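You operate a simulated robot arm through the tools that you are given. There is no shell and no other tool. Be economical: measure what you need, move in short steps, check, and stop when the job is done.

You are at the controls of a simulated robot arm. One attempt, no reset.

## Task
Lock the reject pump in the cage and tag the door red.
Fine: shut and bolt the door; the REJECT tag hangs on its bar. Set down upright: what you pick out.

The check looks at the end state, three seconds after you hand in, the way a careful person would. Anything else that was tipped, shoved, dropped, spilled or broken makes it a failure.

## Robot
A 7-joint arm with a two-finger parallel gripper on a trunk, on a base that drives. Base frame: it is fixed to the floor where the robot stands at the start and does not move with it; the origin is under the middle of the robot, x ahead of it, y to its left, z up. Readings come in mm, rad, newtons and seconds.
With the tool pointing down near the work surface it reaches from about 360 to 780 mm from the robot's upright axis, wherever it stands. Its first joint turns from -2.496 to 2.496 rad. Places, roughly: cage door [700, 300, 700]; cage door bolt [600, 400, 700]; green tag [250, -4750, 1000]; shelf inside the wire cage [800, 500, 600]; tag bar on the cage door [800, 300, 1000]; yellow tag [250, -4500, 1000]. Payload 3 kg.
The TCP is the grasp point between the finger pads, 30 mm short of the fingertips. In the tool frame z runs along the fingers and y along their closing line. The gripper opens to 110 mm. The fingers are 20 mm wide and 10 mm thick; the gripper's body (48 by 112 mm) begins 55 mm behind the TCP.
Orientation is told as [roll, pitch, yaw] about the base's x, y, z axes, in that order, counted from this pose: with the fingers straight down and closing along the base's y, the tool's x points along the base's -x, its y along +y and its z along -z.

## Interface
- The arm moves only by the tool arm_command. Its argument "series" is a list of rows, each a list of 7 numbers: the shift along the tool's x, y, z in mm, then the turn, a rotation vector about the tool's x, y, z in rad, then the finger opening in mm, from 0 to 110. In form: [[tx, ty, tz, wx, wy, wz, hand], ...]. A call has 1 to 12 rows; each row is the pose to reach, as a shift and turn from the pose commanded when the call began, along the tool's axes at that moment. Rows are played at 5 a second. More than 50 mm and 0.15 rad between two rows, or a gripper value outside its range, and nothing of the call is played. A pose out of reach is approached as far as the arm can. The call stops where the force on the tool passes 90 N (or 10 N more than at its start, if that is more) or the arm is blocked; 0.2 s more then pass. The fingers move at their own pace (about 153 mm/s each) and stop on an object; they squeeze with about 45 N. The grip force told is the motor's: it shows also when the fingers shut on nothing. Time passes only in rows, and 0.2 s behind the last, so rows that repeat a pose let the fingers close. It gives the time, the measured TCP pose, the force on the tool (base axes), the opening and the grip force at its end, in the units of the frame above (readings bear some noise), with the torque about the TCP (base axes, N m) and any sound that the robot's microphone picked up.
- Cameras (640 x 400 px; columns grow to the right, rows downward): "scene" is now at [545.6, 341.2, 1085.6]; the picture's right is [-0.00, -0.64, -0.77], its down [-0.59, -0.62, 0.51] and it looks along [-0.81, 0.46, -0.38] (base axes); focal length 214 px, centre (320, 200). "wrist" rides on the gripper at [72, 17, -103] in the tool frame; the picture's right is [-0.23, 0.97, 0.00], its down [-0.76, -0.18, -0.62] and it looks along [-0.61, -0.14, 0.78] (tool axes); focal length 222 px, centre (320, 200). There is no depth. A picture from a camera that has moved, and an enlarged one, comes with that camera's place and axes in the base frame and with its lens.
- camera(camera): a new picture of that camera. The clock stands still meanwhile.
- raise_lower(by): slides the trunk up (or, below 0, down) by that many mm; the arm and the scene camera ride with it, the base frame stays. It gives what a move gives, with no picture.
- drive_base(legs): drives the robot by 1 to 6 legs, each [ahead, turn to the left] in mm and rad, along the robot's own axes; the way and the turn of a leg run together, so that a leg with both is an arc; at most 1500 mm and 3.142 rad a leg. The arm and the cameras ride along, it lands a little off, and it stops where it bumps. It gives what a move gives.
- aim_head(pan, tilt): turns the head with the scene camera to pan (to the left, within 1.396 rad either way) and tilt (down, from -0.506 to 1.204), counted from straight ahead of the robot. It gives what a move gives.
- zoom(camera, box): a new picture of the part [left, top, right, bottom] of that camera's present view, enlarged. The clock stands still meanwhile.
- hand_in(): hands the job in; it is judged then, once.

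Work in short steps. Places have to be worked out from the pictures, the camera data and where the tool is seen: move nearer, look again, correct. Check each grasp and each placing, and mend what went wrong. You have 120 turns and 78 pictures in all, those below and enlarged ones among them. Open the gripper and draw the arm clear of the work before you hand the job in, unless the task says otherwise; then end with one line.

The tools are called after "Emit:" by a JSON object that holds its "method" and its "body". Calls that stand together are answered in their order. arm_command: Moves the arm, as the interface text tells. Its arguments: {"type":"object","properties":{"series":{"type":"array"}},"required":["series"]} The other tools are called the same way: raise_lower (by) slides the trunk up or down; drive_base (legs) drives the base; aim_head (pan, tilt) turns the head that bears the scene camera; camera (camera) takes a picture; zoom (camera, box) takes an enlarged picture of a part of a camera's view; hand_in () hands the job in.

At the start:

```text
t: 0.0
tool_pos: [517.8, 282.7, 999.4]
tool_rot: [-0.001, 0.001, 0.0]
ft_force: [-0.4, 0.4, -0.1]
moment: [0.0, 0.01, 0.02]
width: 110.0
grasp_force: 0.2
trunk travel left (down, up): [-425.0, 65.0]
robot x, y, heading: [-0.4, -1.2, 0.001]
head pan, tilt: [0.88, 0.937]
```

scene: 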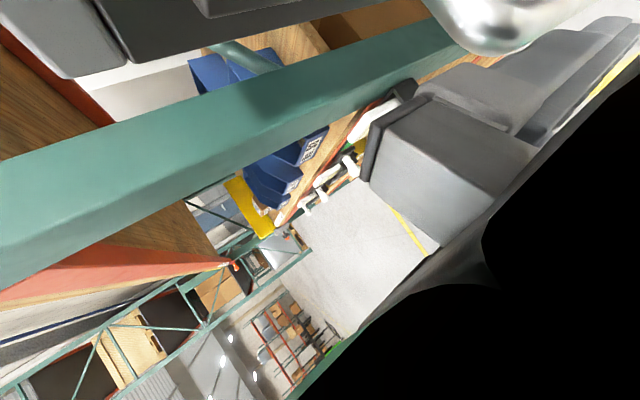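
wrist: 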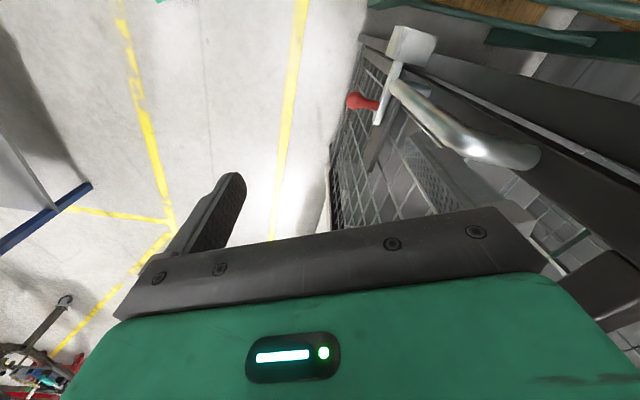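

The scene view is oddly oriented, so I aim the head level straight ahead and look, to learn how the camera axes behave.

Emit:
{"method": "aim_head", "body": {"pan": 0.0, "tilt": 0.3}}

Emit:
{"method": "camera", "body": {"camera": "scene"}}

```text
t: 1.2
tool_pos: [519.0, 282.4, 998.9]
tool_rot: [0.0, -0.001, -0.001]
ft_force: [0.2, 0.7, -0.7]
moment: [-0.04, -0.02, -0.01]
width: 110.4
grasp_force: 0.1
trunk travel left (down, up): [-425.0, 65.0]
robot x, y, heading: [-2.5, 0.8, -0.003]
head pan, tilt: [0.0, 0.3]
```

```text
75 pictures are left
camera scene: at [600.5, 284.7, 1039.5], right [0.0, -1.0, 0.0], down [-0.95, 0.0, 0.3], along [-0.3, 0.0, -0.95], focal length 214 px, centre (320, 200)
```

scene: 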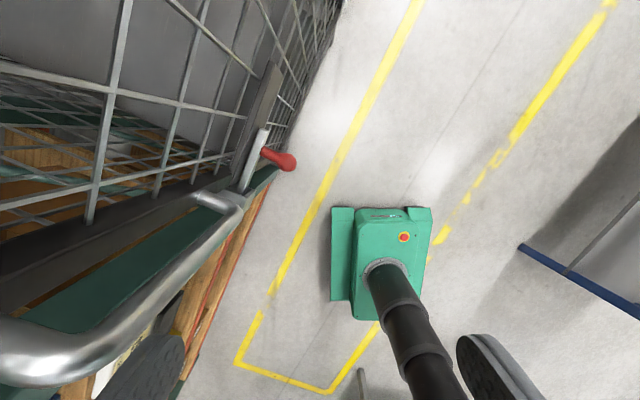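

The scene camera sits on the hand, with "straight ahead" being downward. I look left (toward the cage) and right for an overview.

Emit:
{"method": "aim_head", "body": {"pan": 1.3, "tilt": 0.0}}

Emit:
{"method": "camera", "body": {"camera": "scene"}}

Emit:
{"method": "aim_head", "body": {"pan": -1.3, "tilt": 0.0}}

Emit:
{"method": "camera", "body": {"camera": "scene"}}

```text
t: 2.7
tool_pos: [518.5, 283.8, 999.0]
tool_rot: [0.0, 0.0, 0.0]
ft_force: [-0.6, -0.7, 0.2]
moment: [-0.01, 0.01, 0.0]
width: 109.7
grasp_force: 0.1
trunk travel left (down, up): [-425.0, 65.0]
robot x, y, heading: [0.8, -0.2, 0.0]
head pan, tilt: [1.3, 0.0]
```

```text
74 pictures are left
camera scene: at [628.4, 371.3, 1108.7], right [0.0, -0.27, -0.96], down [-1.0, 0.0, 0.0], along [0.0, 0.96, -0.27], focal length 214 px, centre (320, 200)
```

scene: 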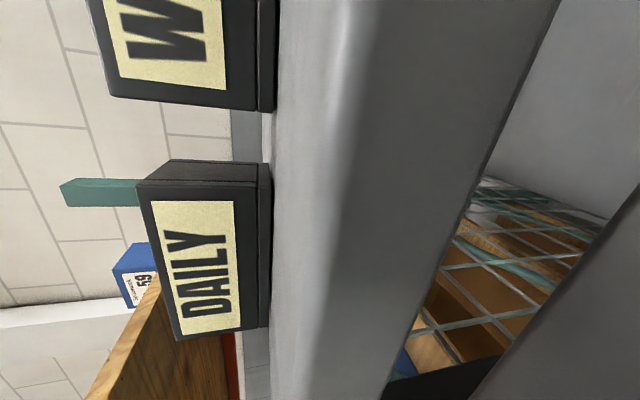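

```text
t: 5.0
tool_pos: [519.5, 282.8, 998.9]
tool_rot: [0.001, 0.0, 0.0]
ft_force: [-0.2, -0.9, -0.5]
moment: [0.02, 0.02, 0.0]
width: 110.1
grasp_force: 0.0
trunk travel left (down, up): [-425.0, 65.0]
robot x, y, heading: [-0.3, -5.1, 0.002]
head pan, tilt: [-1.3, 0.0]
```

```text
73 pictures are left
camera scene: at [628.4, 197.9, 1108.8], right [0.0, -0.27, 0.96], down [-1.0, 0.0, 0.0], along [0.0, -0.96, -0.27], focal length 214 px, centre (320, 200)
```

scene: 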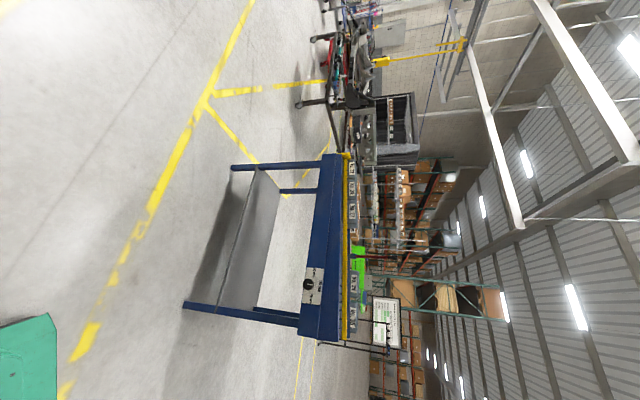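

There is a blue bench to the right with labelled things and a notice board; I zoom in on both.

Emit:
{"method": "zoom", "body": {"camera": "scene", "box": [290, 140, 450, 360]}}

Emit:
{"method": "zoom", "body": {"camera": "scene", "box": [340, 230, 420, 360]}}

```text
1.82 times, centred on (370, 250) of scene
camera zoom: at [628.4, 197.9, 1108.8], right [0.0, -0.27, 0.96], down [-1.0, 0.0, 0.0], along [0.0, -0.96, -0.27], focal length 390 px, centre (229, 109)
```

zoom: 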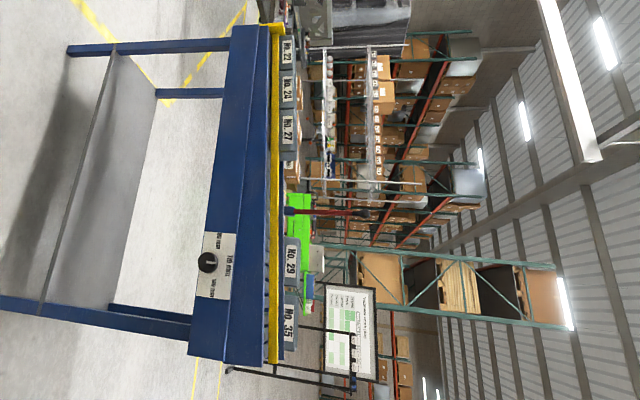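

```text
3.08 times, centred on (380, 295) of scene
camera zoom: at [628.4, 197.9, 1108.8], right [0.0, -0.27, 0.96], down [-1.0, 0.0, 0.0], along [0.0, -0.96, -0.27], focal length 660 px, centre (135, -92)
```

zoom: 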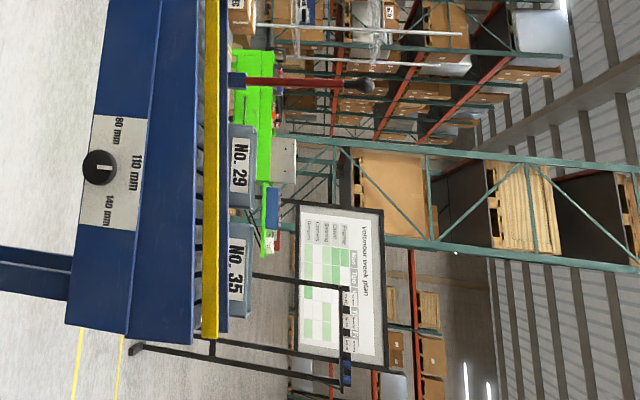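

The bench carries trays numbered 22/24/27/29/35. I turn the robot right in place to face it and make the camera view usable.

Emit:
{"method": "drive_base", "body": {"legs": [[0, -1.571]]}}

Emit:
{"method": "aim_head", "body": {"pan": 0, "tilt": -0.5}}

Emit:
{"method": "camera", "body": {"camera": "scene"}}

```text
t: 9.4
tool_pos: [266.3, -530.0, 999.7]
tool_rot: [0.001, 0.001, -1.601]
ft_force: [-0.3, 0.3, 0.2]
moment: [0.0, 0.0, 0.02]
width: 109.9
grasp_force: 0.1
trunk travel left (down, up): [-425.0, 65.0]
robot x, y, heading: [68.0, -3.2, -1.595]
head pan, tilt: [-1.3, 0.0]
```

```text
t: 10.8
tool_pos: [267.5, -528.9, 1000.2]
tool_rot: [0.001, 0.0, -1.601]
ft_force: [0.1, -0.2, 0.0]
moment: [0.02, 0.0, -0.02]
width: 109.6
grasp_force: 0.0
trunk travel left (down, up): [-425.0, 65.0]
robot x, y, heading: [62.9, -6.3, -1.602]
head pan, tilt: [0.0, -0.499]
```

```text
70 pictures are left
camera scene: at [262.4, -678.0, 1066.3], right [-1.0, 0.03, 0.0], down [0.03, 0.88, -0.48], along [-0.02, -0.48, -0.88], focal length 214 px, centre (320, 200)
```

scene: 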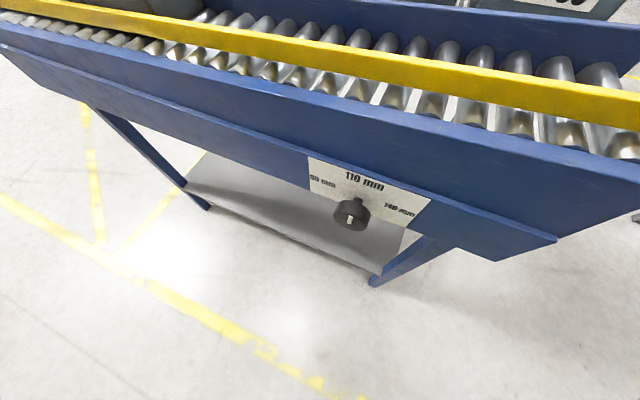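

It is a roller conveyor. I tilt the hand upward by about 1 rad so that the cameras look forward over the conveyor.

Emit:
{"method": "arm_command", "body": {"series": [[0, 0, -10, 0, -0.15, 0, 110], [0, 0, -20, 0, -0.3, 0, 110], [0, 0, -30, 0, -0.45, 0, 110], [0, 0, -40, 0, -0.6, 0, 110], [0, 0, -50, 0, -0.75, 0, 110], [0, 0, -60, 0, -0.9, 0, 110], [0, 0, -60, 0, -1.05, 0, 110]]}}

Emit:
{"method": "camera", "body": {"camera": "scene"}}

```text
t: 12.4
tool_pos: [268.0, -528.3, 1061.3]
tool_rot: [0.002, -0.951, -1.602]
ft_force: [0.1, 0.5, 0.1]
moment: [-0.02, 0.02, 0.01]
width: 110.0
grasp_force: 0.1
out of reach, approached as far as the arm can: row 7
trunk travel left (down, up): [-425.0, 65.0]
robot x, y, heading: [64.1, -2.9, -1.597]
head pan, tilt: [0.0, -0.499]
```

```text
69 pictures are left
camera scene: at [266.7, -563.4, 1224.0], right [-1.0, 0.03, 0.0], down [0.0, 0.12, -0.99], along [-0.03, -0.99, -0.12], focal length 214 px, centre (320, 200)
```

scene: 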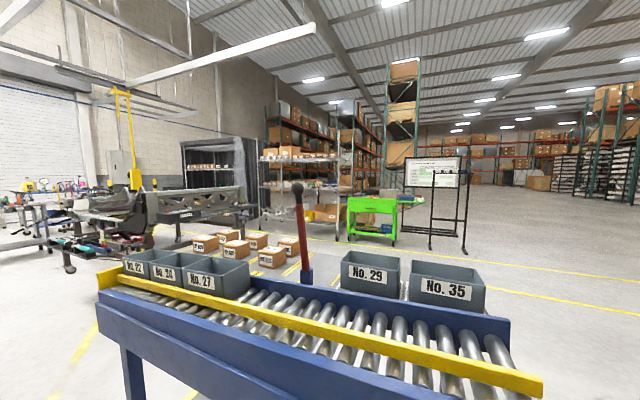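

Now the view is upright. I zoom on the trays/boxes and on the green cart with board.

Emit:
{"method": "zoom", "body": {"camera": "scene", "box": [90, 210, 330, 310]}}

Emit:
{"method": "zoom", "body": {"camera": "scene", "box": [330, 140, 490, 260]}}

Emit:
{"method": "zoom", "body": {"camera": "scene", "box": [0, 80, 260, 250]}}

```text
2.67 times, centred on (210, 260) of scene
camera zoom: at [266.7, -563.4, 1224.0], right [-1.0, 0.03, 0.0], down [0.0, 0.12, -0.99], along [-0.03, -0.99, -0.12], focal length 572 px, centre (613, 40)
```

zoom: 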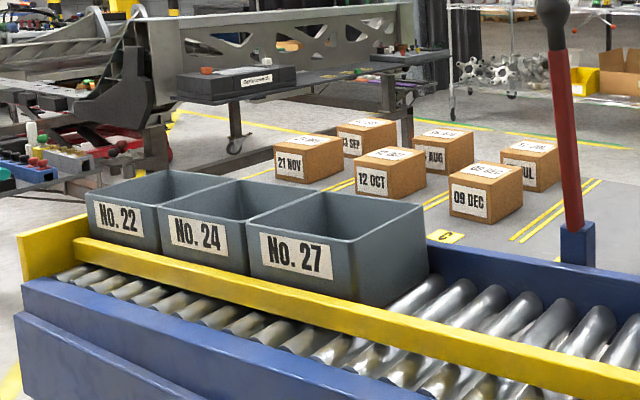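

```text
3.33 times, centred on (410, 200) of scene
camera zoom: at [266.7, -563.4, 1224.0], right [-1.0, 0.03, 0.0], down [0.0, 0.12, -0.99], along [-0.03, -0.99, -0.12], focal length 715 px, centre (20, 200)
```

zoom: 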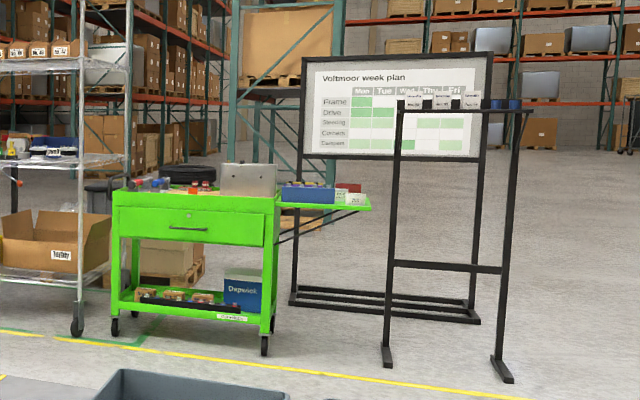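

```text
2.35 times, centred on (130, 165) of scene
camera zoom: at [266.7, -563.4, 1224.0], right [-1.0, 0.03, 0.0], down [0.0, 0.12, -0.99], along [-0.03, -0.99, -0.12], focal length 505 px, centre (767, 282)
```

zoom: 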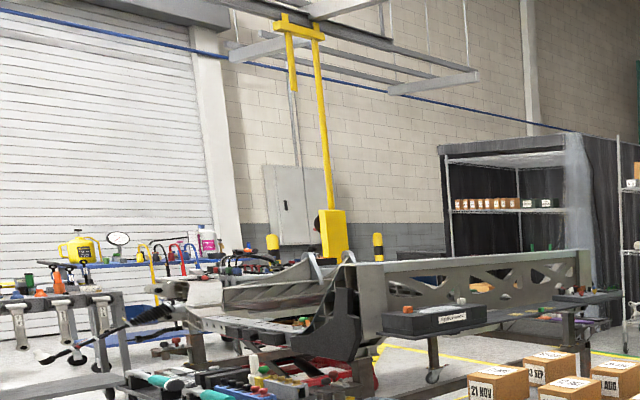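

The tag frame and racks need a closer look; I zoom on the wire shelf straight ahead, where the tags should be (x≈250, y≈-4500).

Emit:
{"method": "zoom", "body": {"camera": "scene", "box": [255, 140, 355, 240]}}

Emit:
{"method": "aim_head", "body": {"pan": -1.2, "tilt": -0.45}}

Emit:
{"method": "camera", "body": {"camera": "scene"}}

```text
4.00 times, centred on (305, 190) of scene
camera zoom: at [266.7, -563.4, 1224.0], right [-1.0, 0.03, 0.0], down [0.0, 0.12, -0.99], along [-0.03, -0.99, -0.12], focal length 858 px, centre (380, 240)
```

zoom: 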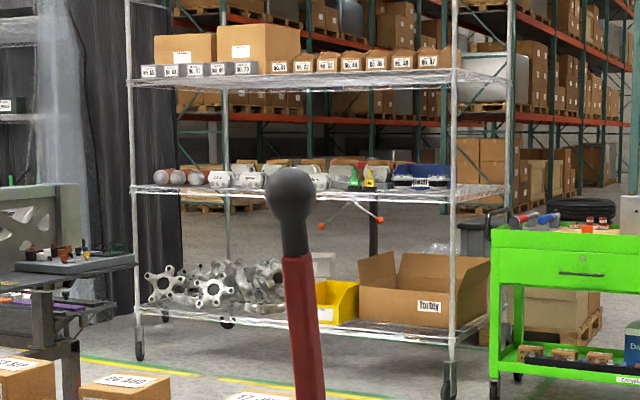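

```text
t: 13.8
tool_pos: [268.0, -529.1, 1061.8]
tool_rot: [-0.001, -0.949, -1.602]
ft_force: [0.0, 0.5, 1.0]
moment: [0.02, -0.04, 0.02]
width: 110.1
grasp_force: 0.1
trunk travel left (down, up): [-425.0, 65.0]
robot x, y, heading: [67.3, -3.9, -1.595]
head pan, tilt: [-1.201, -0.45]
```

```text
64 pictures are left
camera scene: at [202.2, -525.9, 1244.9], right [-0.34, 0.77, 0.54], down [-0.39, 0.41, -0.82], along [-0.85, -0.49, 0.16], focal length 214 px, centre (320, 200)
```

scene: 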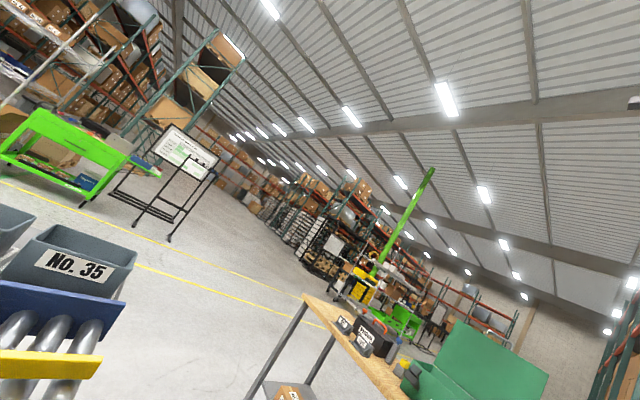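

A wooden workbench with a toolbox and labelled dark items stands to the robot's right-rear. I turn right to face it.

Emit:
{"method": "drive_base", "body": {"legs": [[0, -1.4]]}}

Emit:
{"method": "aim_head", "body": {"pan": 0, "tilt": -0.35}}

Emit:
{"method": "camera", "body": {"camera": "scene"}}

```text
t: 15.4
tool_pos: [143.3, -562.3, 1063.2]
tool_rot: [-0.001, -0.958, -1.836]
ft_force: [0.3, 0.2, -0.5]
moment: [-0.02, 0.02, 0.01]
width: 110.0
grasp_force: 0.1
trunk travel left (down, up): [-425.0, 65.0]
robot x, y, heading: [72.9, -6.1, -1.825]
head pan, tilt: [-1.201, -0.45]
stopped in leg 1: the robot was blocked; the commanded pose is now the measured one
```

```text
t: 16.8
tool_pos: [142.1, -562.9, 1063.4]
tool_rot: [-0.001, -0.954, -1.835]
ft_force: [0.8, 0.0, 0.3]
moment: [0.01, -0.01, 0.04]
width: 110.0
grasp_force: 0.0
trunk travel left (down, up): [-425.0, 65.0]
robot x, y, heading: [75.5, -7.4, -1.822]
head pan, tilt: [0.0, -0.351]
```

```text
63 pictures are left
camera scene: at [132.7, -595.9, 1212.0], right [-0.97, 0.26, 0.0], down [0.07, 0.25, -0.97], along [-0.25, -0.93, -0.26], focal length 214 px, centre (320, 200)
```

scene: 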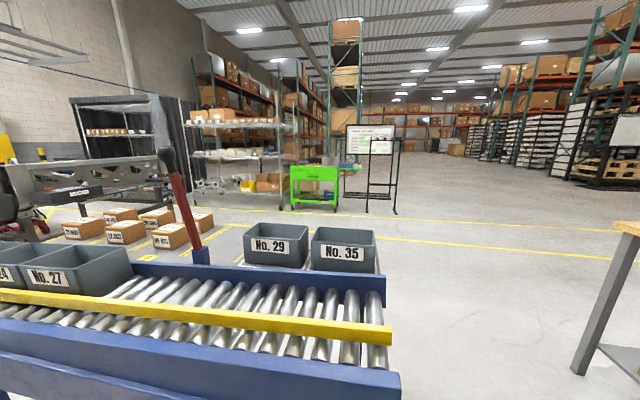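

Something behind the base blocked the turn. I drive a bit forward, then continue the turn.

Emit:
{"method": "drive_base", "body": {"legs": [[220, 0], [0, -1.2]]}}

Emit:
{"method": "camera", "body": {"camera": "scene"}}

```text
t: 20.1
tool_pos: [-208.0, -729.5, 1062.3]
tool_rot: [-0.095, -0.929, -2.34]
ft_force: [-0.2, 0.1, 0.0]
moment: [0.05, 0.0, -0.01]
width: 110.0
grasp_force: 0.0
trunk travel left (down, up): [-425.0, 65.0]
robot x, y, heading: [29.9, -232.3, -2.338]
head pan, tilt: [0.0, -0.351]
stopped in leg 2: the robot was blocked; the commanded pose is now the measured one
```

```text
62 pictures are left
camera scene: at [-232.9, -760.6, 1209.7], right [-0.66, 0.75, 0.06], down [0.18, 0.23, -0.96], along [-0.73, -0.62, -0.28], focal length 214 px, centre (320, 200)
```

scene: 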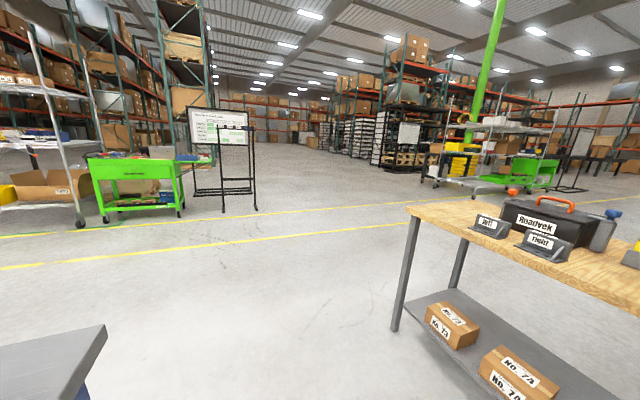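

Blocked again, and the arm was pushed slightly off, so some part of it touched something. I look with the wrist camera and the scene camera back toward the robot.

Emit:
{"method": "camera", "body": {"camera": "wrist"}}

Emit:
{"method": "aim_head", "body": {"pan": 0, "tilt": 1.2}}

Emit:
{"method": "camera", "body": {"camera": "scene"}}

```text
61 pictures are left
camera wrist: at [-103.3, -658.8, 1064.9], right [0.55, -0.83, 0.13], down [-0.05, 0.12, 0.99], along [-0.83, -0.55, 0.03], focal length 222 px, centre (320, 200)
```

wrist: 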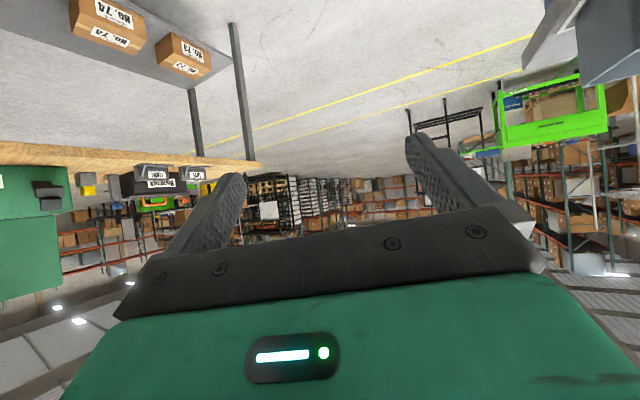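

```text
t: 21.7
tool_pos: [-207.8, -730.0, 1062.5]
tool_rot: [-0.095, -0.93, -2.344]
ft_force: [0.0, -0.3, -0.2]
moment: [-0.02, -0.01, 0.0]
width: 109.9
grasp_force: 0.0
trunk travel left (down, up): [-425.0, 65.0]
robot x, y, heading: [29.8, -231.8, -2.341]
head pan, tilt: [0.0, 1.201]
```

```text
60 pictures are left
camera scene: at [-166.3, -694.7, 1118.6], right [-0.66, 0.75, 0.06], down [0.73, 0.63, 0.26], along [0.16, 0.21, -0.96], focal length 214 px, centre (320, 200)
```

scene: 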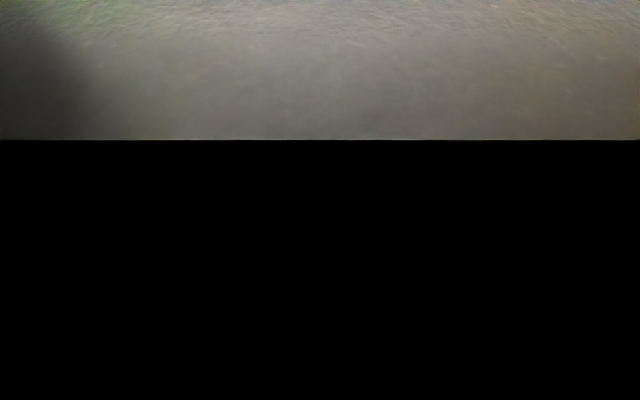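

I point the hand down again so the head camera can look back at the robot and see what it touched.

Emit:
{"method": "arm_command", "body": {"series": [[0, 0, 0, 0, 0.15, 0, 110], [0, 0, 0, 0, 0.3, 0, 110], [0, 0, 0, 0, 0.45, 0, 110], [0, 0, 0, 0, 0.6, 0, 110], [0, 0, 0, 0, 0.75, 0, 110], [0, 0, 0, 0, 0.9, 0, 110]]}}

Emit:
{"method": "aim_head", "body": {"pan": 0, "tilt": 0.9}}

Emit:
{"method": "camera", "body": {"camera": "scene"}}

```text
t: 23.1
tool_pos: [-207.7, -730.6, 1062.4]
tool_rot: [-0.056, -0.031, -2.417]
ft_force: [-0.3, -0.1, -0.2]
moment: [0.01, 0.05, 0.02]
width: 109.9
grasp_force: 0.0
trunk travel left (down, up): [-425.0, 65.0]
robot x, y, heading: [34.2, -230.7, -2.343]
head pan, tilt: [0.0, 1.201]
```

```text
t: 23.9
tool_pos: [-207.3, -730.6, 1061.0]
tool_rot: [-0.055, -0.032, -2.417]
ft_force: [-0.9, 0.1, -0.6]
moment: [0.0, -0.01, -0.05]
width: 109.9
grasp_force: 0.1
trunk travel left (down, up): [-425.0, 65.0]
robot x, y, heading: [32.1, -233.7, -2.338]
head pan, tilt: [0.0, 0.901]
```

```text
59 pictures are left
camera scene: at [-227.4, -749.3, 1121.1], right [-0.66, 0.75, 0.06], down [0.51, 0.4, 0.76], along [0.55, 0.53, -0.65], focal length 214 px, centre (320, 200)
```

scene: 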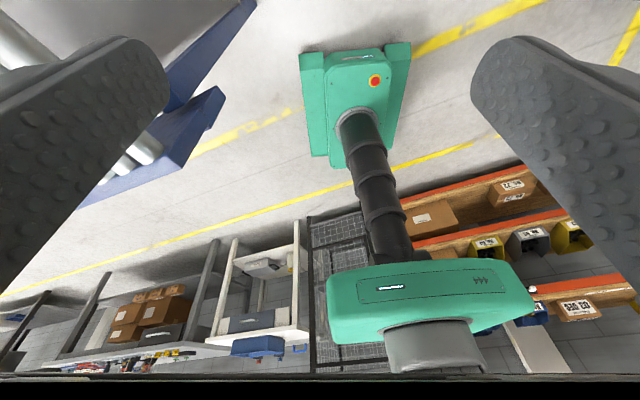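

The arm's elbow side hangs out towards the pump rack behind the robot. I zoom on the rack to see the pumps and whether the elbow touches something.

Emit:
{"method": "zoom", "body": {"camera": "scene", "box": [400, 150, 640, 380]}}

Emit:
{"method": "zoom", "body": {"camera": "scene", "box": [40, 200, 340, 380]}}

```text
1.74 times, centred on (520, 265) of scene
camera zoom: at [-227.4, -749.3, 1121.1], right [-0.66, 0.75, 0.06], down [0.51, 0.4, 0.76], along [0.55, 0.53, -0.65], focal length 373 px, centre (-28, 87)
```

zoom: 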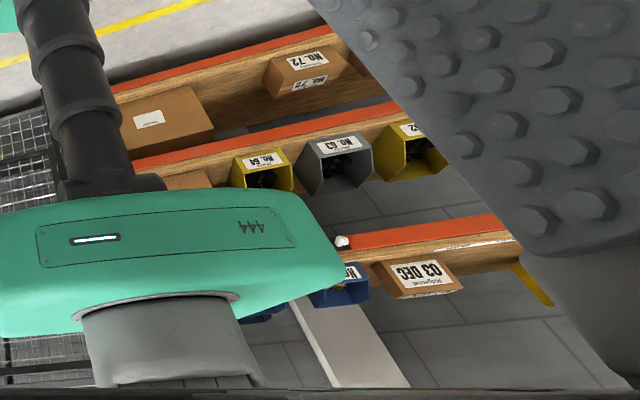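

```text
2.13 times, centred on (190, 290) of scene
camera zoom: at [-227.4, -749.3, 1121.1], right [-0.66, 0.75, 0.06], down [0.51, 0.4, 0.76], along [0.55, 0.53, -0.65], focal length 458 px, centre (597, 8)
```

zoom: 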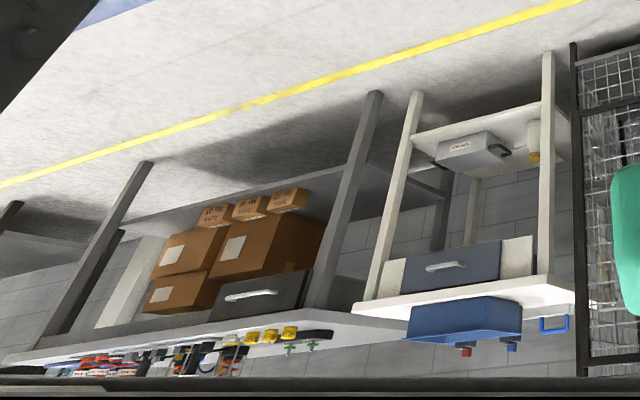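

The rack holds numbered bins; right of the cage are white stands. I turn back left to face +x, keeping clear of the conveyor.

Emit:
{"method": "drive_base", "body": {"legs": [[0, 0.75], [-150, 0], [0, 1.6]]}}

Emit:
{"method": "aim_head", "body": {"pan": 0, "tilt": -0.5}}

Emit:
{"method": "arm_command", "body": {"series": [[0, 0, 0, 0, -0.15, 0, 110], [0, 0, 0, 0, -0.3, 0, 110], [0, 0, 0, 0, -0.45, 0, 110], [0, 0, 0, 0, -0.6, 0, 110], [0, 0, 0, 0, -0.75, 0, 110], [0, 0, 0, 0, -0.88, 0, 110]]}}

Emit:
{"method": "camera", "body": {"camera": "scene"}}

```text
t: 30.0
tool_pos: [583.2, -164.2, 1063.6]
tool_rot: [-0.055, -0.037, -0.54]
ft_force: [-0.1, 0.5, -0.2]
moment: [-0.1, -0.02, -0.02]
width: 110.1
grasp_force: 0.1
trunk travel left (down, up): [-425.0, 65.0]
robot x, y, heading: [1.2, -144.8, -0.438]
head pan, tilt: [0.0, 0.901]
stopped in leg 3: the robot was blocked; the commanded pose is now the measured one
```

```text
t: 31.6
tool_pos: [581.5, -166.6, 1063.4]
tool_rot: [-0.057, -0.036, -0.541]
ft_force: [0.3, -0.2, 0.2]
moment: [0.01, 0.0, 0.03]
width: 110.2
grasp_force: 0.1
trunk travel left (down, up): [-425.0, 65.0]
robot x, y, heading: [1.9, -141.7, -0.434]
head pan, tilt: [0.0, -0.499]
```

```text
t: 33.0
tool_pos: [582.4, -166.2, 1065.0]
tool_rot: [-0.092, -0.915, -0.471]
ft_force: [-0.3, 0.5, 0.1]
moment: [0.05, 0.01, 0.01]
width: 110.2
grasp_force: 0.0
trunk travel left (down, up): [-425.0, 65.0]
robot x, y, heading: [0.9, -144.0, -0.436]
head pan, tilt: [0.0, -0.499]
```

```text
56 pictures are left
camera scene: at [622.5, -178.6, 1225.3], right [-0.52, -0.85, 0.06], down [-0.16, 0.03, -0.99], along [0.84, -0.52, -0.15], focal length 214 px, centre (320, 200)
```

scene: 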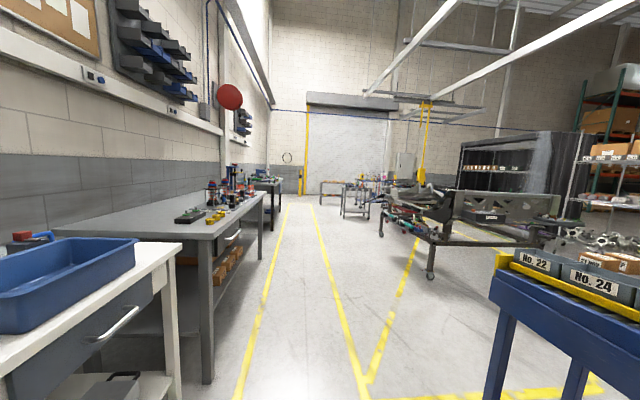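

Blocked again; I look left toward the cage door, which may stand open.

Emit:
{"method": "aim_head", "body": {"pan": 1.35, "tilt": -0.2}}

Emit:
{"method": "camera", "body": {"camera": "scene"}}

```text
t: 34.5
tool_pos: [582.8, -164.9, 1064.0]
tool_rot: [-0.09, -0.913, -0.472]
ft_force: [-0.1, 0.8, 0.5]
moment: [-0.02, 0.0, 0.01]
width: 109.8
grasp_force: 0.0
trunk travel left (down, up): [-425.0, 65.0]
robot x, y, heading: [4.2, -144.4, -0.433]
head pan, tilt: [1.349, -0.201]
```

```text
55 pictures are left
camera scene: at [620.6, -81.0, 1231.9], right [0.53, -0.62, -0.58], down [-0.4, 0.42, -0.81], along [0.74, 0.67, -0.03], focal length 214 px, centre (320, 200)
```

scene: 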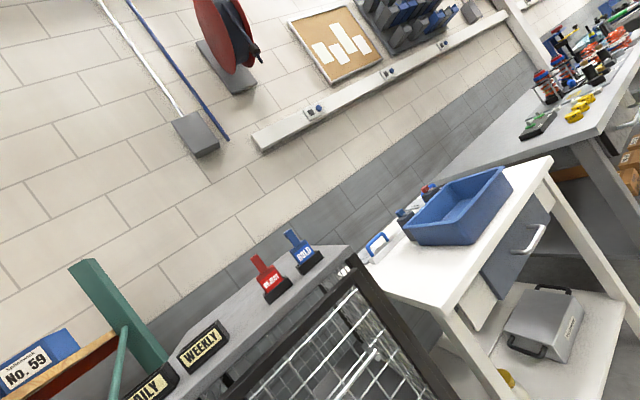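

On the cage top sit a red REJECT tag and a blue HOLD tag. I zoom in there, and turn the head to see the door below.

Emit:
{"method": "zoom", "body": {"camera": "scene", "box": [60, 210, 400, 400]}}

Emit:
{"method": "aim_head", "body": {"pan": 1.35, "tilt": 0.5}}

Emit:
{"method": "camera", "body": {"camera": "scene"}}

```text
1.88 times, centred on (230, 305) of scene
camera zoom: at [620.6, -81.0, 1231.9], right [0.53, -0.62, -0.58], down [-0.4, 0.42, -0.81], along [0.74, 0.67, -0.03], focal length 404 px, centre (489, 2)
```

zoom: 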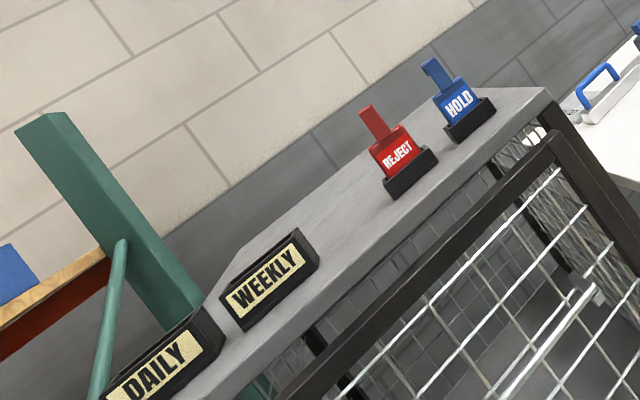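

```text
t: 35.5
tool_pos: [583.5, -164.7, 1063.8]
tool_rot: [-0.089, -0.912, -0.472]
ft_force: [-0.4, 0.4, -0.9]
moment: [0.01, 0.01, 0.01]
width: 110.1
grasp_force: 0.1
trunk travel left (down, up): [-425.0, 65.0]
robot x, y, heading: [3.9, -144.2, -0.435]
head pan, tilt: [1.349, 0.499]
```

```text
53 pictures are left
camera scene: at [591.0, -57.5, 1180.2], right [0.53, -0.62, -0.58], down [-0.79, -0.11, -0.6], along [0.31, 0.78, -0.54], focal length 214 px, centre (320, 200)
```

scene: 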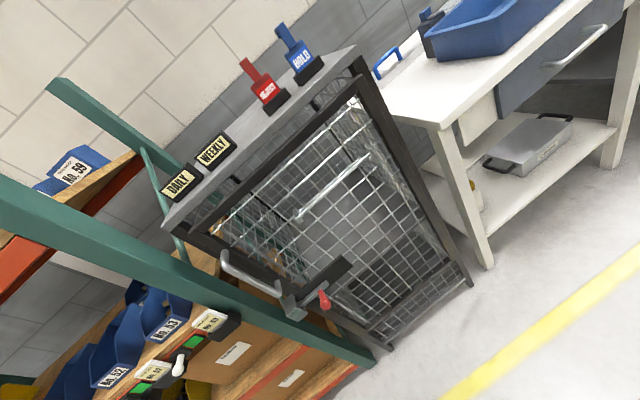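

Rack shelf items with green lit displays may be the pumps. I zoom on them and on the door.

Emit:
{"method": "zoom", "body": {"camera": "scene", "box": [80, 270, 330, 400]}}

Emit:
{"method": "zoom", "body": {"camera": "scene", "box": [180, 70, 480, 360]}}

```text
2.56 times, centred on (205, 335) of scene
camera zoom: at [591.0, -57.5, 1180.2], right [0.53, -0.62, -0.58], down [-0.79, -0.11, -0.6], along [0.31, 0.78, -0.54], focal length 549 px, centre (614, -146)
```

zoom: 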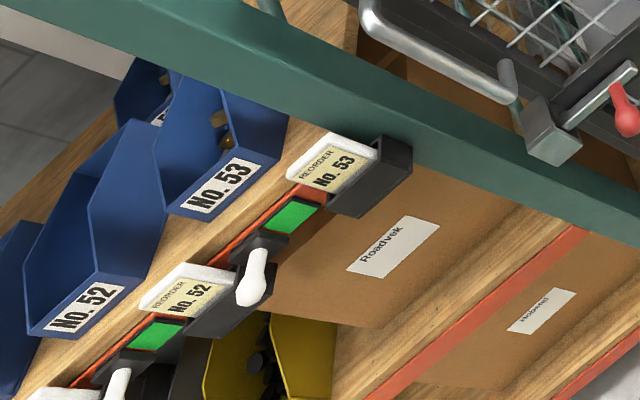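

```text
1.38 times, centred on (330, 215) of scene
camera zoom: at [591.0, -57.5, 1180.2], right [0.53, -0.62, -0.58], down [-0.79, -0.11, -0.6], along [0.31, 0.78, -0.54], focal length 296 px, centre (306, 179)
```

zoom: 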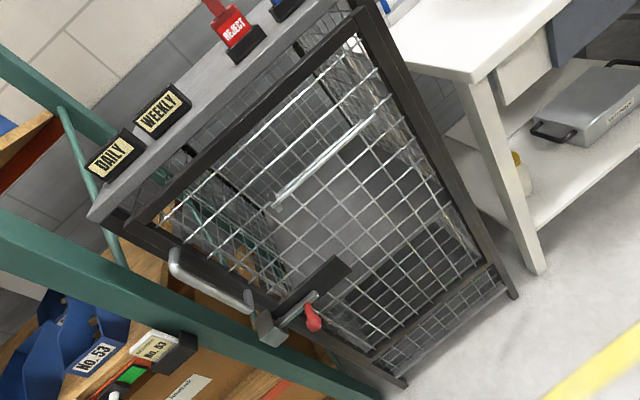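

Before moving more, I look back at the robot again to see what blocks it.

Emit:
{"method": "arm_command", "body": {"series": [[0, 0, 0, 0, 0.15, 0, 110], [0, 0, 0, 0, 0.3, 0, 110], [0, 0, 0, 0, 0.45, 0, 110], [0, 0, 0, 0, 0.6, 0, 110], [0, 0, 0, 0, 0.75, 0, 110], [0, 0, 0, 0, 0.9, 0, 110]]}}

Emit:
{"method": "aim_head", "body": {"pan": 0.2, "tilt": 0.95}}

Emit:
{"method": "camera", "body": {"camera": "scene"}}

```text
t: 36.9
tool_pos: [581.7, -165.6, 1061.5]
tool_rot: [-0.056, -0.011, -0.543]
ft_force: [-0.3, 1.4, 0.0]
moment: [0.0, 0.03, 0.01]
width: 110.1
grasp_force: 0.0
trunk travel left (down, up): [-425.0, 65.0]
robot x, y, heading: [2.8, -145.8, -0.439]
head pan, tilt: [1.349, 0.499]
```

```text
t: 38.3
tool_pos: [582.2, -165.2, 1062.4]
tool_rot: [-0.056, -0.015, -0.543]
ft_force: [-0.1, -0.5, 0.1]
moment: [0.01, 0.01, 0.01]
width: 110.2
grasp_force: 0.1
trunk travel left (down, up): [-425.0, 65.0]
robot x, y, heading: [2.5, -145.7, -0.435]
head pan, tilt: [0.201, 0.949]
```

```text
50 pictures are left
camera scene: at [613.5, -162.5, 1124.5], right [-0.51, -0.85, -0.15], down [-0.57, 0.21, 0.8], along [-0.64, 0.49, -0.59], focal length 214 px, centre (320, 200)
```

scene: 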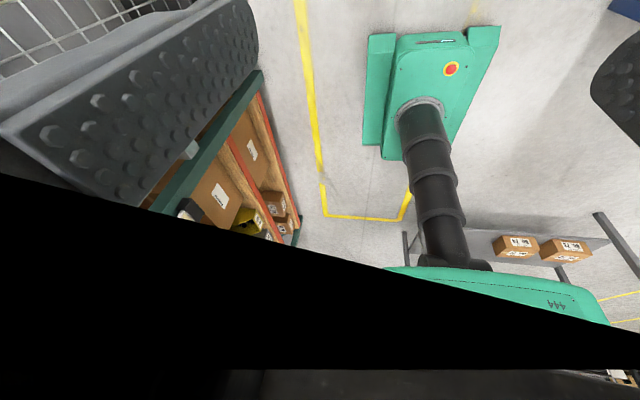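

The base itself looks free on all sides. I try a small further left turn to see whether the block persists.

Emit:
{"method": "drive_base", "body": {"legs": [[0, 0.2]]}}

```text
t: 39.5
tool_pos: [574.2, -52.5, 1062.4]
tool_rot: [-0.056, -0.014, -0.345]
ft_force: [-0.6, 0.2, 0.3]
moment: [-0.01, -0.01, 0.06]
width: 109.9
grasp_force: 0.1
trunk travel left (down, up): [-425.0, 65.0]
robot x, y, heading: [0.4, -151.8, -0.241]
head pan, tilt: [0.201, 0.949]
```

It moved freely, so that was a transient. Next I pitch the hand up and look at the two benches beyond the cage, where small pump-like things stand.

Emit:
{"method": "arm_command", "body": {"series": [[0, 0, 0, 0, -0.15, 0, 110], [0, 0, 0, 0, -0.3, 0, 110], [0, 0, 0, 0, -0.45, 0, 110], [0, 0, 0, 0, -0.6, 0, 110], [0, 0, 0, 0, -0.75, 0, 110], [0, 0, 0, 0, -0.85, 0, 110]]}}

Emit:
{"method": "aim_head", "body": {"pan": 0.3, "tilt": -0.35}}

Emit:
{"method": "camera", "body": {"camera": "scene"}}

Emit:
{"method": "zoom", "body": {"camera": "scene", "box": [100, 100, 360, 260]}}

```text
t: 40.9
tool_pos: [574.9, -52.9, 1062.8]
tool_rot: [-0.083, -0.865, -0.284]
ft_force: [-1.1, -0.3, -0.2]
moment: [-0.01, 0.0, -0.01]
width: 109.9
grasp_force: 0.2
trunk travel left (down, up): [-425.0, 65.0]
robot x, y, heading: [1.9, -154.1, -0.237]
head pan, tilt: [0.201, 0.949]
```

```text
t: 42.3
tool_pos: [574.9, -53.5, 1062.6]
tool_rot: [-0.084, -0.864, -0.284]
ft_force: [-0.2, 0.6, 0.0]
moment: [0.02, -0.03, 0.0]
width: 109.8
grasp_force: 0.0
trunk travel left (down, up): [-425.0, 65.0]
robot x, y, heading: [0.6, -149.1, -0.237]
head pan, tilt: [0.3, -0.351]
```

```text
49 pictures are left
camera scene: at [629.0, -38.6, 1208.2], right [-0.12, -0.98, -0.14], down [-0.32, 0.17, -0.93], along [0.94, -0.06, -0.34], focal length 214 px, centre (320, 200)
```

scene: 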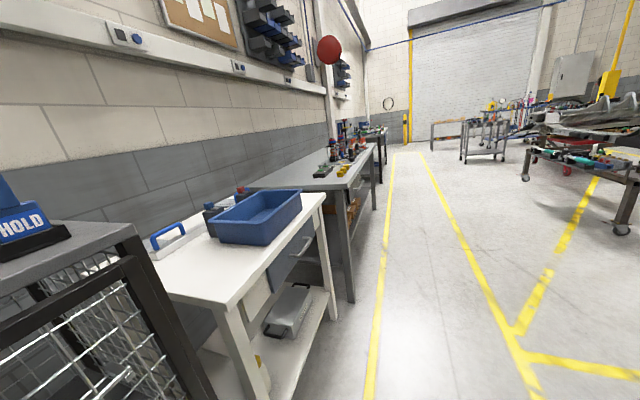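

```text
2.46 times, centred on (230, 180) of scene
camera zoom: at [629.0, -38.6, 1208.2], right [-0.12, -0.98, -0.14], down [-0.32, 0.17, -0.93], along [0.94, -0.06, -0.34], focal length 528 px, centre (542, 249)
```

zoom: 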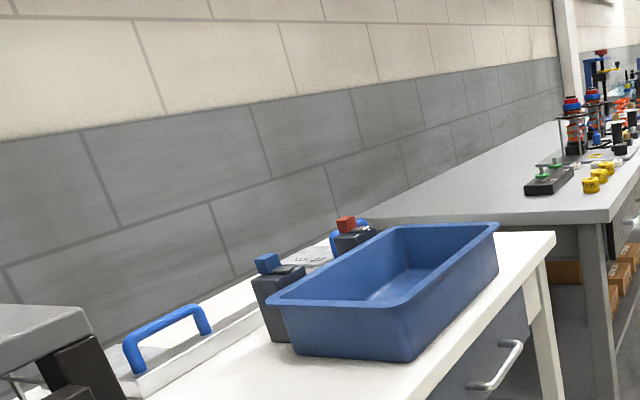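

Two pumps (blue-top and red-top) stand behind the blue tub on the white table. The whole bay is yawed about -0.45 rad, so I align along the aisle, drive to the table and turn to face it.

Emit:
{"method": "drive_base", "body": {"legs": [[0, -0.215], [1080, 0], [0, 0.8], [0, 0.77]]}}

Emit:
{"method": "aim_head", "body": {"pan": 0, "tilt": 0.0}}

Emit:
{"method": "camera", "body": {"camera": "scene"}}

```text
t: 52.8
tool_pos: [959.1, -21.7, 1062.6]
tool_rot: [-0.085, -0.862, 1.102]
ft_force: [1.3, -0.3, -0.3]
moment: [-0.01, -0.04, 0.0]
width: 109.8
grasp_force: 0.0
trunk travel left (down, up): [-425.0, 65.0]
robot x, y, heading: [993.2, -624.3, 1.134]
head pan, tilt: [0.3, -0.351]
```

```text
t: 53.6
tool_pos: [960.2, -23.0, 1063.9]
tool_rot: [-0.085, -0.866, 1.099]
ft_force: [-0.1, 0.2, -0.4]
moment: [-0.01, -0.01, -0.02]
width: 109.8
grasp_force: 0.0
trunk travel left (down, up): [-425.0, 65.0]
robot x, y, heading: [994.8, -626.2, 1.135]
head pan, tilt: [0.0, 0.0]
```

```text
47 pictures are left
camera scene: at [975.2, 17.5, 1176.5], right [0.86, -0.51, 0.06], down [-0.29, -0.58, -0.76], along [0.42, 0.64, -0.65], focal length 214 px, centre (320, 200)
```

scene: 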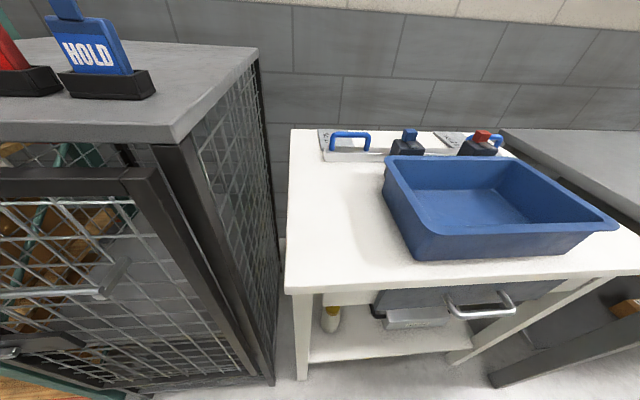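

I see the tray behind the tub with the two pumps. I raise the trunk fully and shift the robot right and closer, then zoom on the pumps.

Emit:
{"method": "raise_lower", "body": {"by": 65}}

Emit:
{"method": "arm_command", "body": {"series": [[0, -50, 0, 0, 0, 0, 110], [0, -100, 0, 0, 0, 0, 110], [0, -150, 0, 0, 0, 0, 110], [0, -200, 0, 0, 0, 0, 110], [0, -250, 0, 0, 0, 0, 110], [0, -300, 0, 0, 0, 0, 110]]}}

Emit:
{"method": "zoom", "body": {"camera": "scene", "box": [190, 40, 450, 200]}}

```text
t: 54.6
tool_pos: [959.9, -22.4, 1128.8]
tool_rot: [-0.086, -0.861, 1.099]
ft_force: [-0.3, -0.4, -0.2]
moment: [0.01, 0.0, 0.01]
width: 109.9
grasp_force: 0.0
trunk travel left (down, up): [-490.0, 0.0]
robot x, y, heading: [996.3, -622.5, 1.134]
head pan, tilt: [0.0, 0.0]
```

```text
t: 56.0
tool_pos: [1237.2, -113.6, 1163.6]
tool_rot: [-0.086, -0.86, 1.139]
ft_force: [8.5, -2.4, 0.2]
moment: [0.15, 0.58, 0.5]
width: 109.9
grasp_force: 0.1
out of reach, approached as far as the arm can: row 3, 4, 5, 6
trunk travel left (down, up): [-490.0, 0.0]
robot x, y, heading: [988.7, -622.7, 1.137]
head pan, tilt: [0.0, 0.0]
```

```text
2.46 times, centred on (320, 120) of scene
camera zoom: at [1250.8, -72.2, 1277.2], right [0.88, -0.48, 0.06], down [-0.27, -0.59, -0.76], along [0.39, 0.65, -0.65], focal length 528 px, centre (320, 397)
```

zoom: 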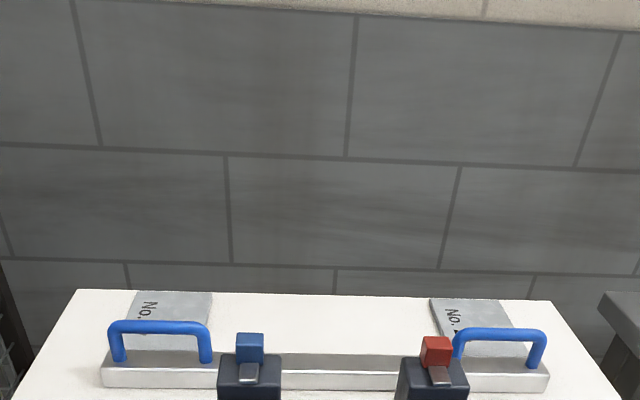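

I zoom in lower on the pumps from this higher position.

Emit:
{"method": "zoom", "body": {"camera": "scene", "box": [220, 140, 440, 280]}}

```text
2.86 times, centred on (330, 210) of scene
camera zoom: at [1250.8, -72.2, 1277.2], right [0.88, -0.48, 0.06], down [-0.27, -0.59, -0.76], along [0.39, 0.65, -0.65], focal length 613 px, centre (291, 171)
```

zoom: 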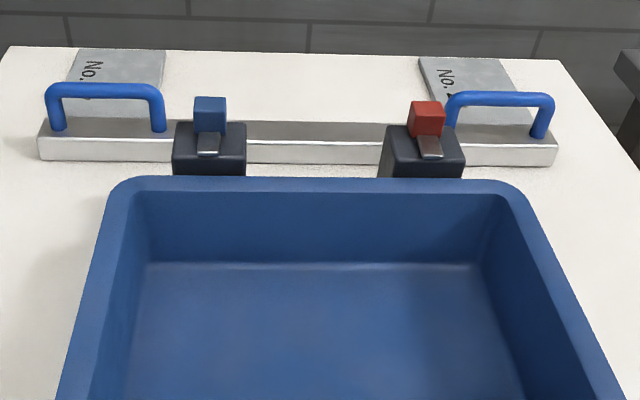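

The plates "No. ..." behind the handles should tell which is reject. I drive 250 mm closer and look more steeply.

Emit:
{"method": "drive_base", "body": {"legs": [[250, 0]]}}

Emit:
{"method": "camera", "body": {"camera": "scene"}}

```text
t: 57.9
tool_pos: [1357.7, 103.5, 1164.3]
tool_rot: [-0.085, -0.859, 1.105]
ft_force: [-0.9, -0.8, 0.6]
moment: [0.02, -0.03, 0.02]
width: 110.0
grasp_force: 0.1
trunk travel left (down, up): [-490.0, 0.0]
robot x, y, heading: [1097.6, -398.4, 1.14]
head pan, tilt: [0.0, 0.0]
```

```text
44 pictures are left
camera scene: at [1373.8, 143.7, 1277.9], right [0.86, -0.5, 0.06], down [-0.29, -0.58, -0.76], along [0.41, 0.64, -0.65], focal length 214 px, centre (320, 200)
```

scene: 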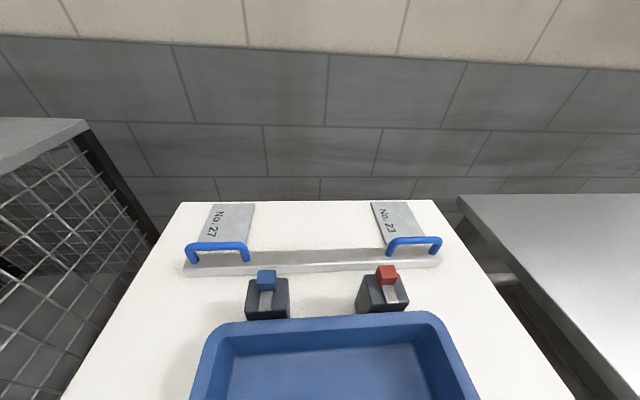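

Zoom on the two devices and their plates.

Emit:
{"method": "zoom", "body": {"camera": "scene", "box": [170, 195, 460, 325]}}

```text
2.21 times, centred on (315, 260) of scene
camera zoom: at [1373.8, 143.7, 1277.9], right [0.86, -0.5, 0.06], down [-0.29, -0.58, -0.76], along [0.41, 0.64, -0.65], focal length 473 px, centre (331, 68)
```

zoom: 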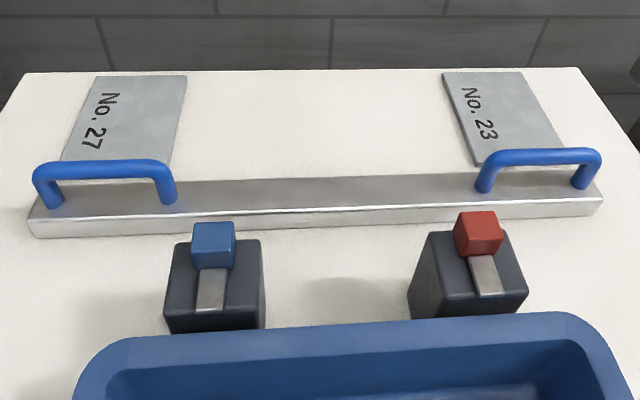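

I check the cork board on the wall for notes that tell which pump is the reject.

Emit:
{"method": "aim_head", "body": {"pan": 0, "tilt": -0.5}}

Emit:
{"method": "camera", "body": {"camera": "scene"}}

```text
t: 58.8
tool_pos: [1358.0, 104.3, 1165.8]
tool_rot: [-0.086, -0.86, 1.107]
ft_force: [-0.7, 0.4, -0.6]
moment: [0.03, -0.02, -0.01]
width: 110.1
grasp_force: 0.0
trunk travel left (down, up): [-490.0, 0.0]
robot x, y, heading: [1099.1, -397.6, 1.139]
head pan, tilt: [0.0, -0.499]
```

```text
42 pictures are left
camera scene: at [1376.1, 152.4, 1323.6], right [0.86, -0.5, 0.06], down [-0.06, -0.21, -0.98], along [0.5, 0.84, -0.21], focal length 214 px, centre (320, 200)
```

scene: 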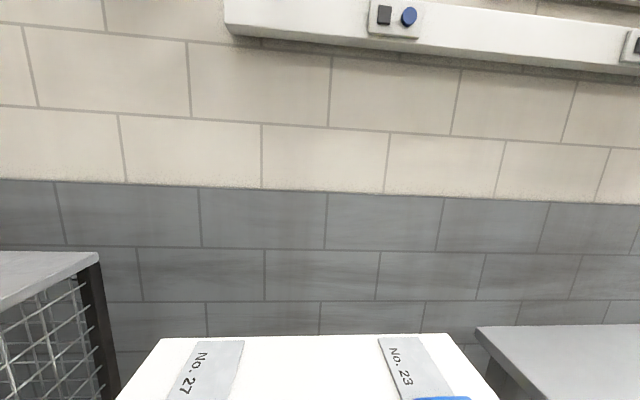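

No notes on the wall here. I look right at the items on the gray bench, in case the pumps are there.

Emit:
{"method": "aim_head", "body": {"pan": -1.2, "tilt": -0.3}}

Emit:
{"method": "camera", "body": {"camera": "scene"}}

```text
t: 60.2
tool_pos: [1358.6, 103.5, 1166.4]
tool_rot: [-0.085, -0.861, 1.108]
ft_force: [0.3, -0.1, -1.1]
moment: [-0.02, 0.03, 0.0]
width: 110.1
grasp_force: 0.2
trunk travel left (down, up): [-490.0, 0.0]
robot x, y, heading: [1102.8, -398.6, 1.142]
head pan, tilt: [-1.201, -0.3]
```

```text
41 pictures are left
camera scene: at [1418.9, 82.5, 1341.8], right [-0.07, -0.78, 0.63], down [0.0, -0.63, -0.78], along [1.0, -0.06, 0.05], focal length 214 px, centre (320, 200)
```

scene: 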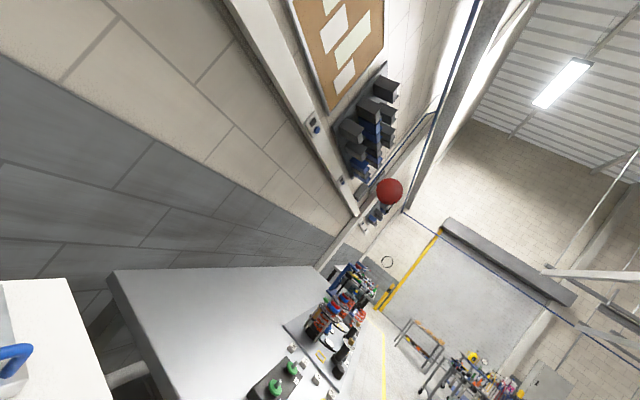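

Only these two devices are pumps; by triangulation the blue-capped one is near (1401,314) and the red-capped one near (1566,237), cap centre z≈983. I drive 130 mm closer and point the hand down so the wrist camera can see their front faces.

Emit:
{"method": "drive_base", "body": {"legs": [[120, 0]]}}

Emit:
{"method": "arm_command", "body": {"series": [[0, 0, 0, 0, 0.15, 0, 110], [0, 0, 0, 0, 0.3, 0, 110], [0, 0, 0, 0, 0.45, 0, 110], [0, 0, 0, 0, 0.6, 0, 110], [0, 0, 0, 0, 0.75, 0, 110], [0, 0, 0, 0, 0.86, 0, 110]]}}

Emit:
{"method": "camera", "body": {"camera": "wrist"}}

```text
t: 61.4
tool_pos: [1408.0, 213.5, 1165.7]
tool_rot: [-0.086, -0.86, 1.109]
ft_force: [-0.2, 0.0, -0.3]
moment: [0.01, 0.01, 0.03]
width: 109.8
grasp_force: 0.1
trunk travel left (down, up): [-490.0, 0.0]
robot x, y, heading: [1151.9, -288.3, 1.142]
head pan, tilt: [-1.201, -0.3]
```

```text
t: 62.8
tool_pos: [1407.0, 213.2, 1163.5]
tool_rot: [-0.055, 0.003, 1.042]
ft_force: [-0.6, 0.2, 0.1]
moment: [0.0, 0.0, 0.02]
width: 110.3
grasp_force: 0.1
trunk travel left (down, up): [-490.0, 0.0]
robot x, y, heading: [1147.3, -286.0, 1.145]
head pan, tilt: [-1.201, -0.3]
```

```text
40 pictures are left
camera wrist: at [1350.7, 162.6, 1267.1], right [-0.73, 0.69, -0.06], down [0.51, 0.59, 0.63], along [0.46, 0.43, -0.77], focal length 222 px, centre (320, 200)
```

wrist: 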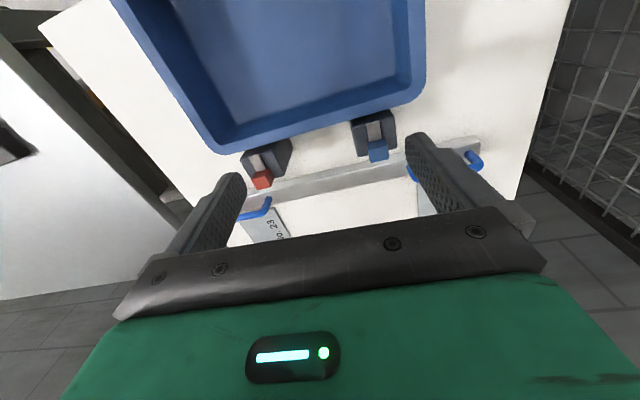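

I level and yaw-align the hand with the table, and point the scene camera straight down at the pumps.

Emit:
{"method": "arm_command", "body": {"series": [[0, 0, 0, -0.055, 0, -0.078, 110]]}}

Emit:
{"method": "aim_head", "body": {"pan": -0.1, "tilt": 0.1}}

Emit:
{"method": "camera", "body": {"camera": "scene"}}

```text
t: 63.2
tool_pos: [1407.2, 214.5, 1166.5]
tool_rot: [0.0, 0.002, 1.122]
ft_force: [0.2, 0.9, -0.6]
moment: [-0.02, -0.06, 0.01]
width: 109.9
grasp_force: 0.0
trunk travel left (down, up): [-490.0, 0.0]
robot x, y, heading: [1151.0, -289.1, 1.142]
head pan, tilt: [-1.201, -0.3]
```

```text
t: 64.6
tool_pos: [1408.0, 214.1, 1165.2]
tool_rot: [-0.002, 0.001, 1.122]
ft_force: [-0.1, 0.9, 0.0]
moment: [0.01, 0.01, -0.01]
width: 110.0
grasp_force: 0.0
trunk travel left (down, up): [-490.0, 0.0]
robot x, y, heading: [1147.4, -290.3, 1.143]
head pan, tilt: [-0.099, 0.099]
```

```text
39 pictures are left
camera scene: at [1459.9, 302.3, 1207.6], right [0.9, -0.43, 0.1], down [-0.44, -0.89, 0.1], along [0.05, -0.13, -0.99], focal length 214 px, centre (320, 200)
```

scene: 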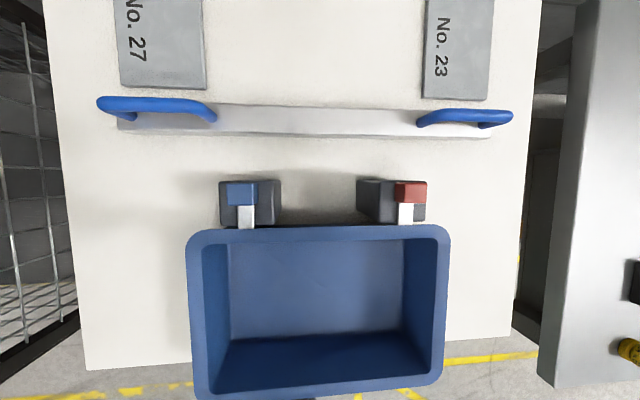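

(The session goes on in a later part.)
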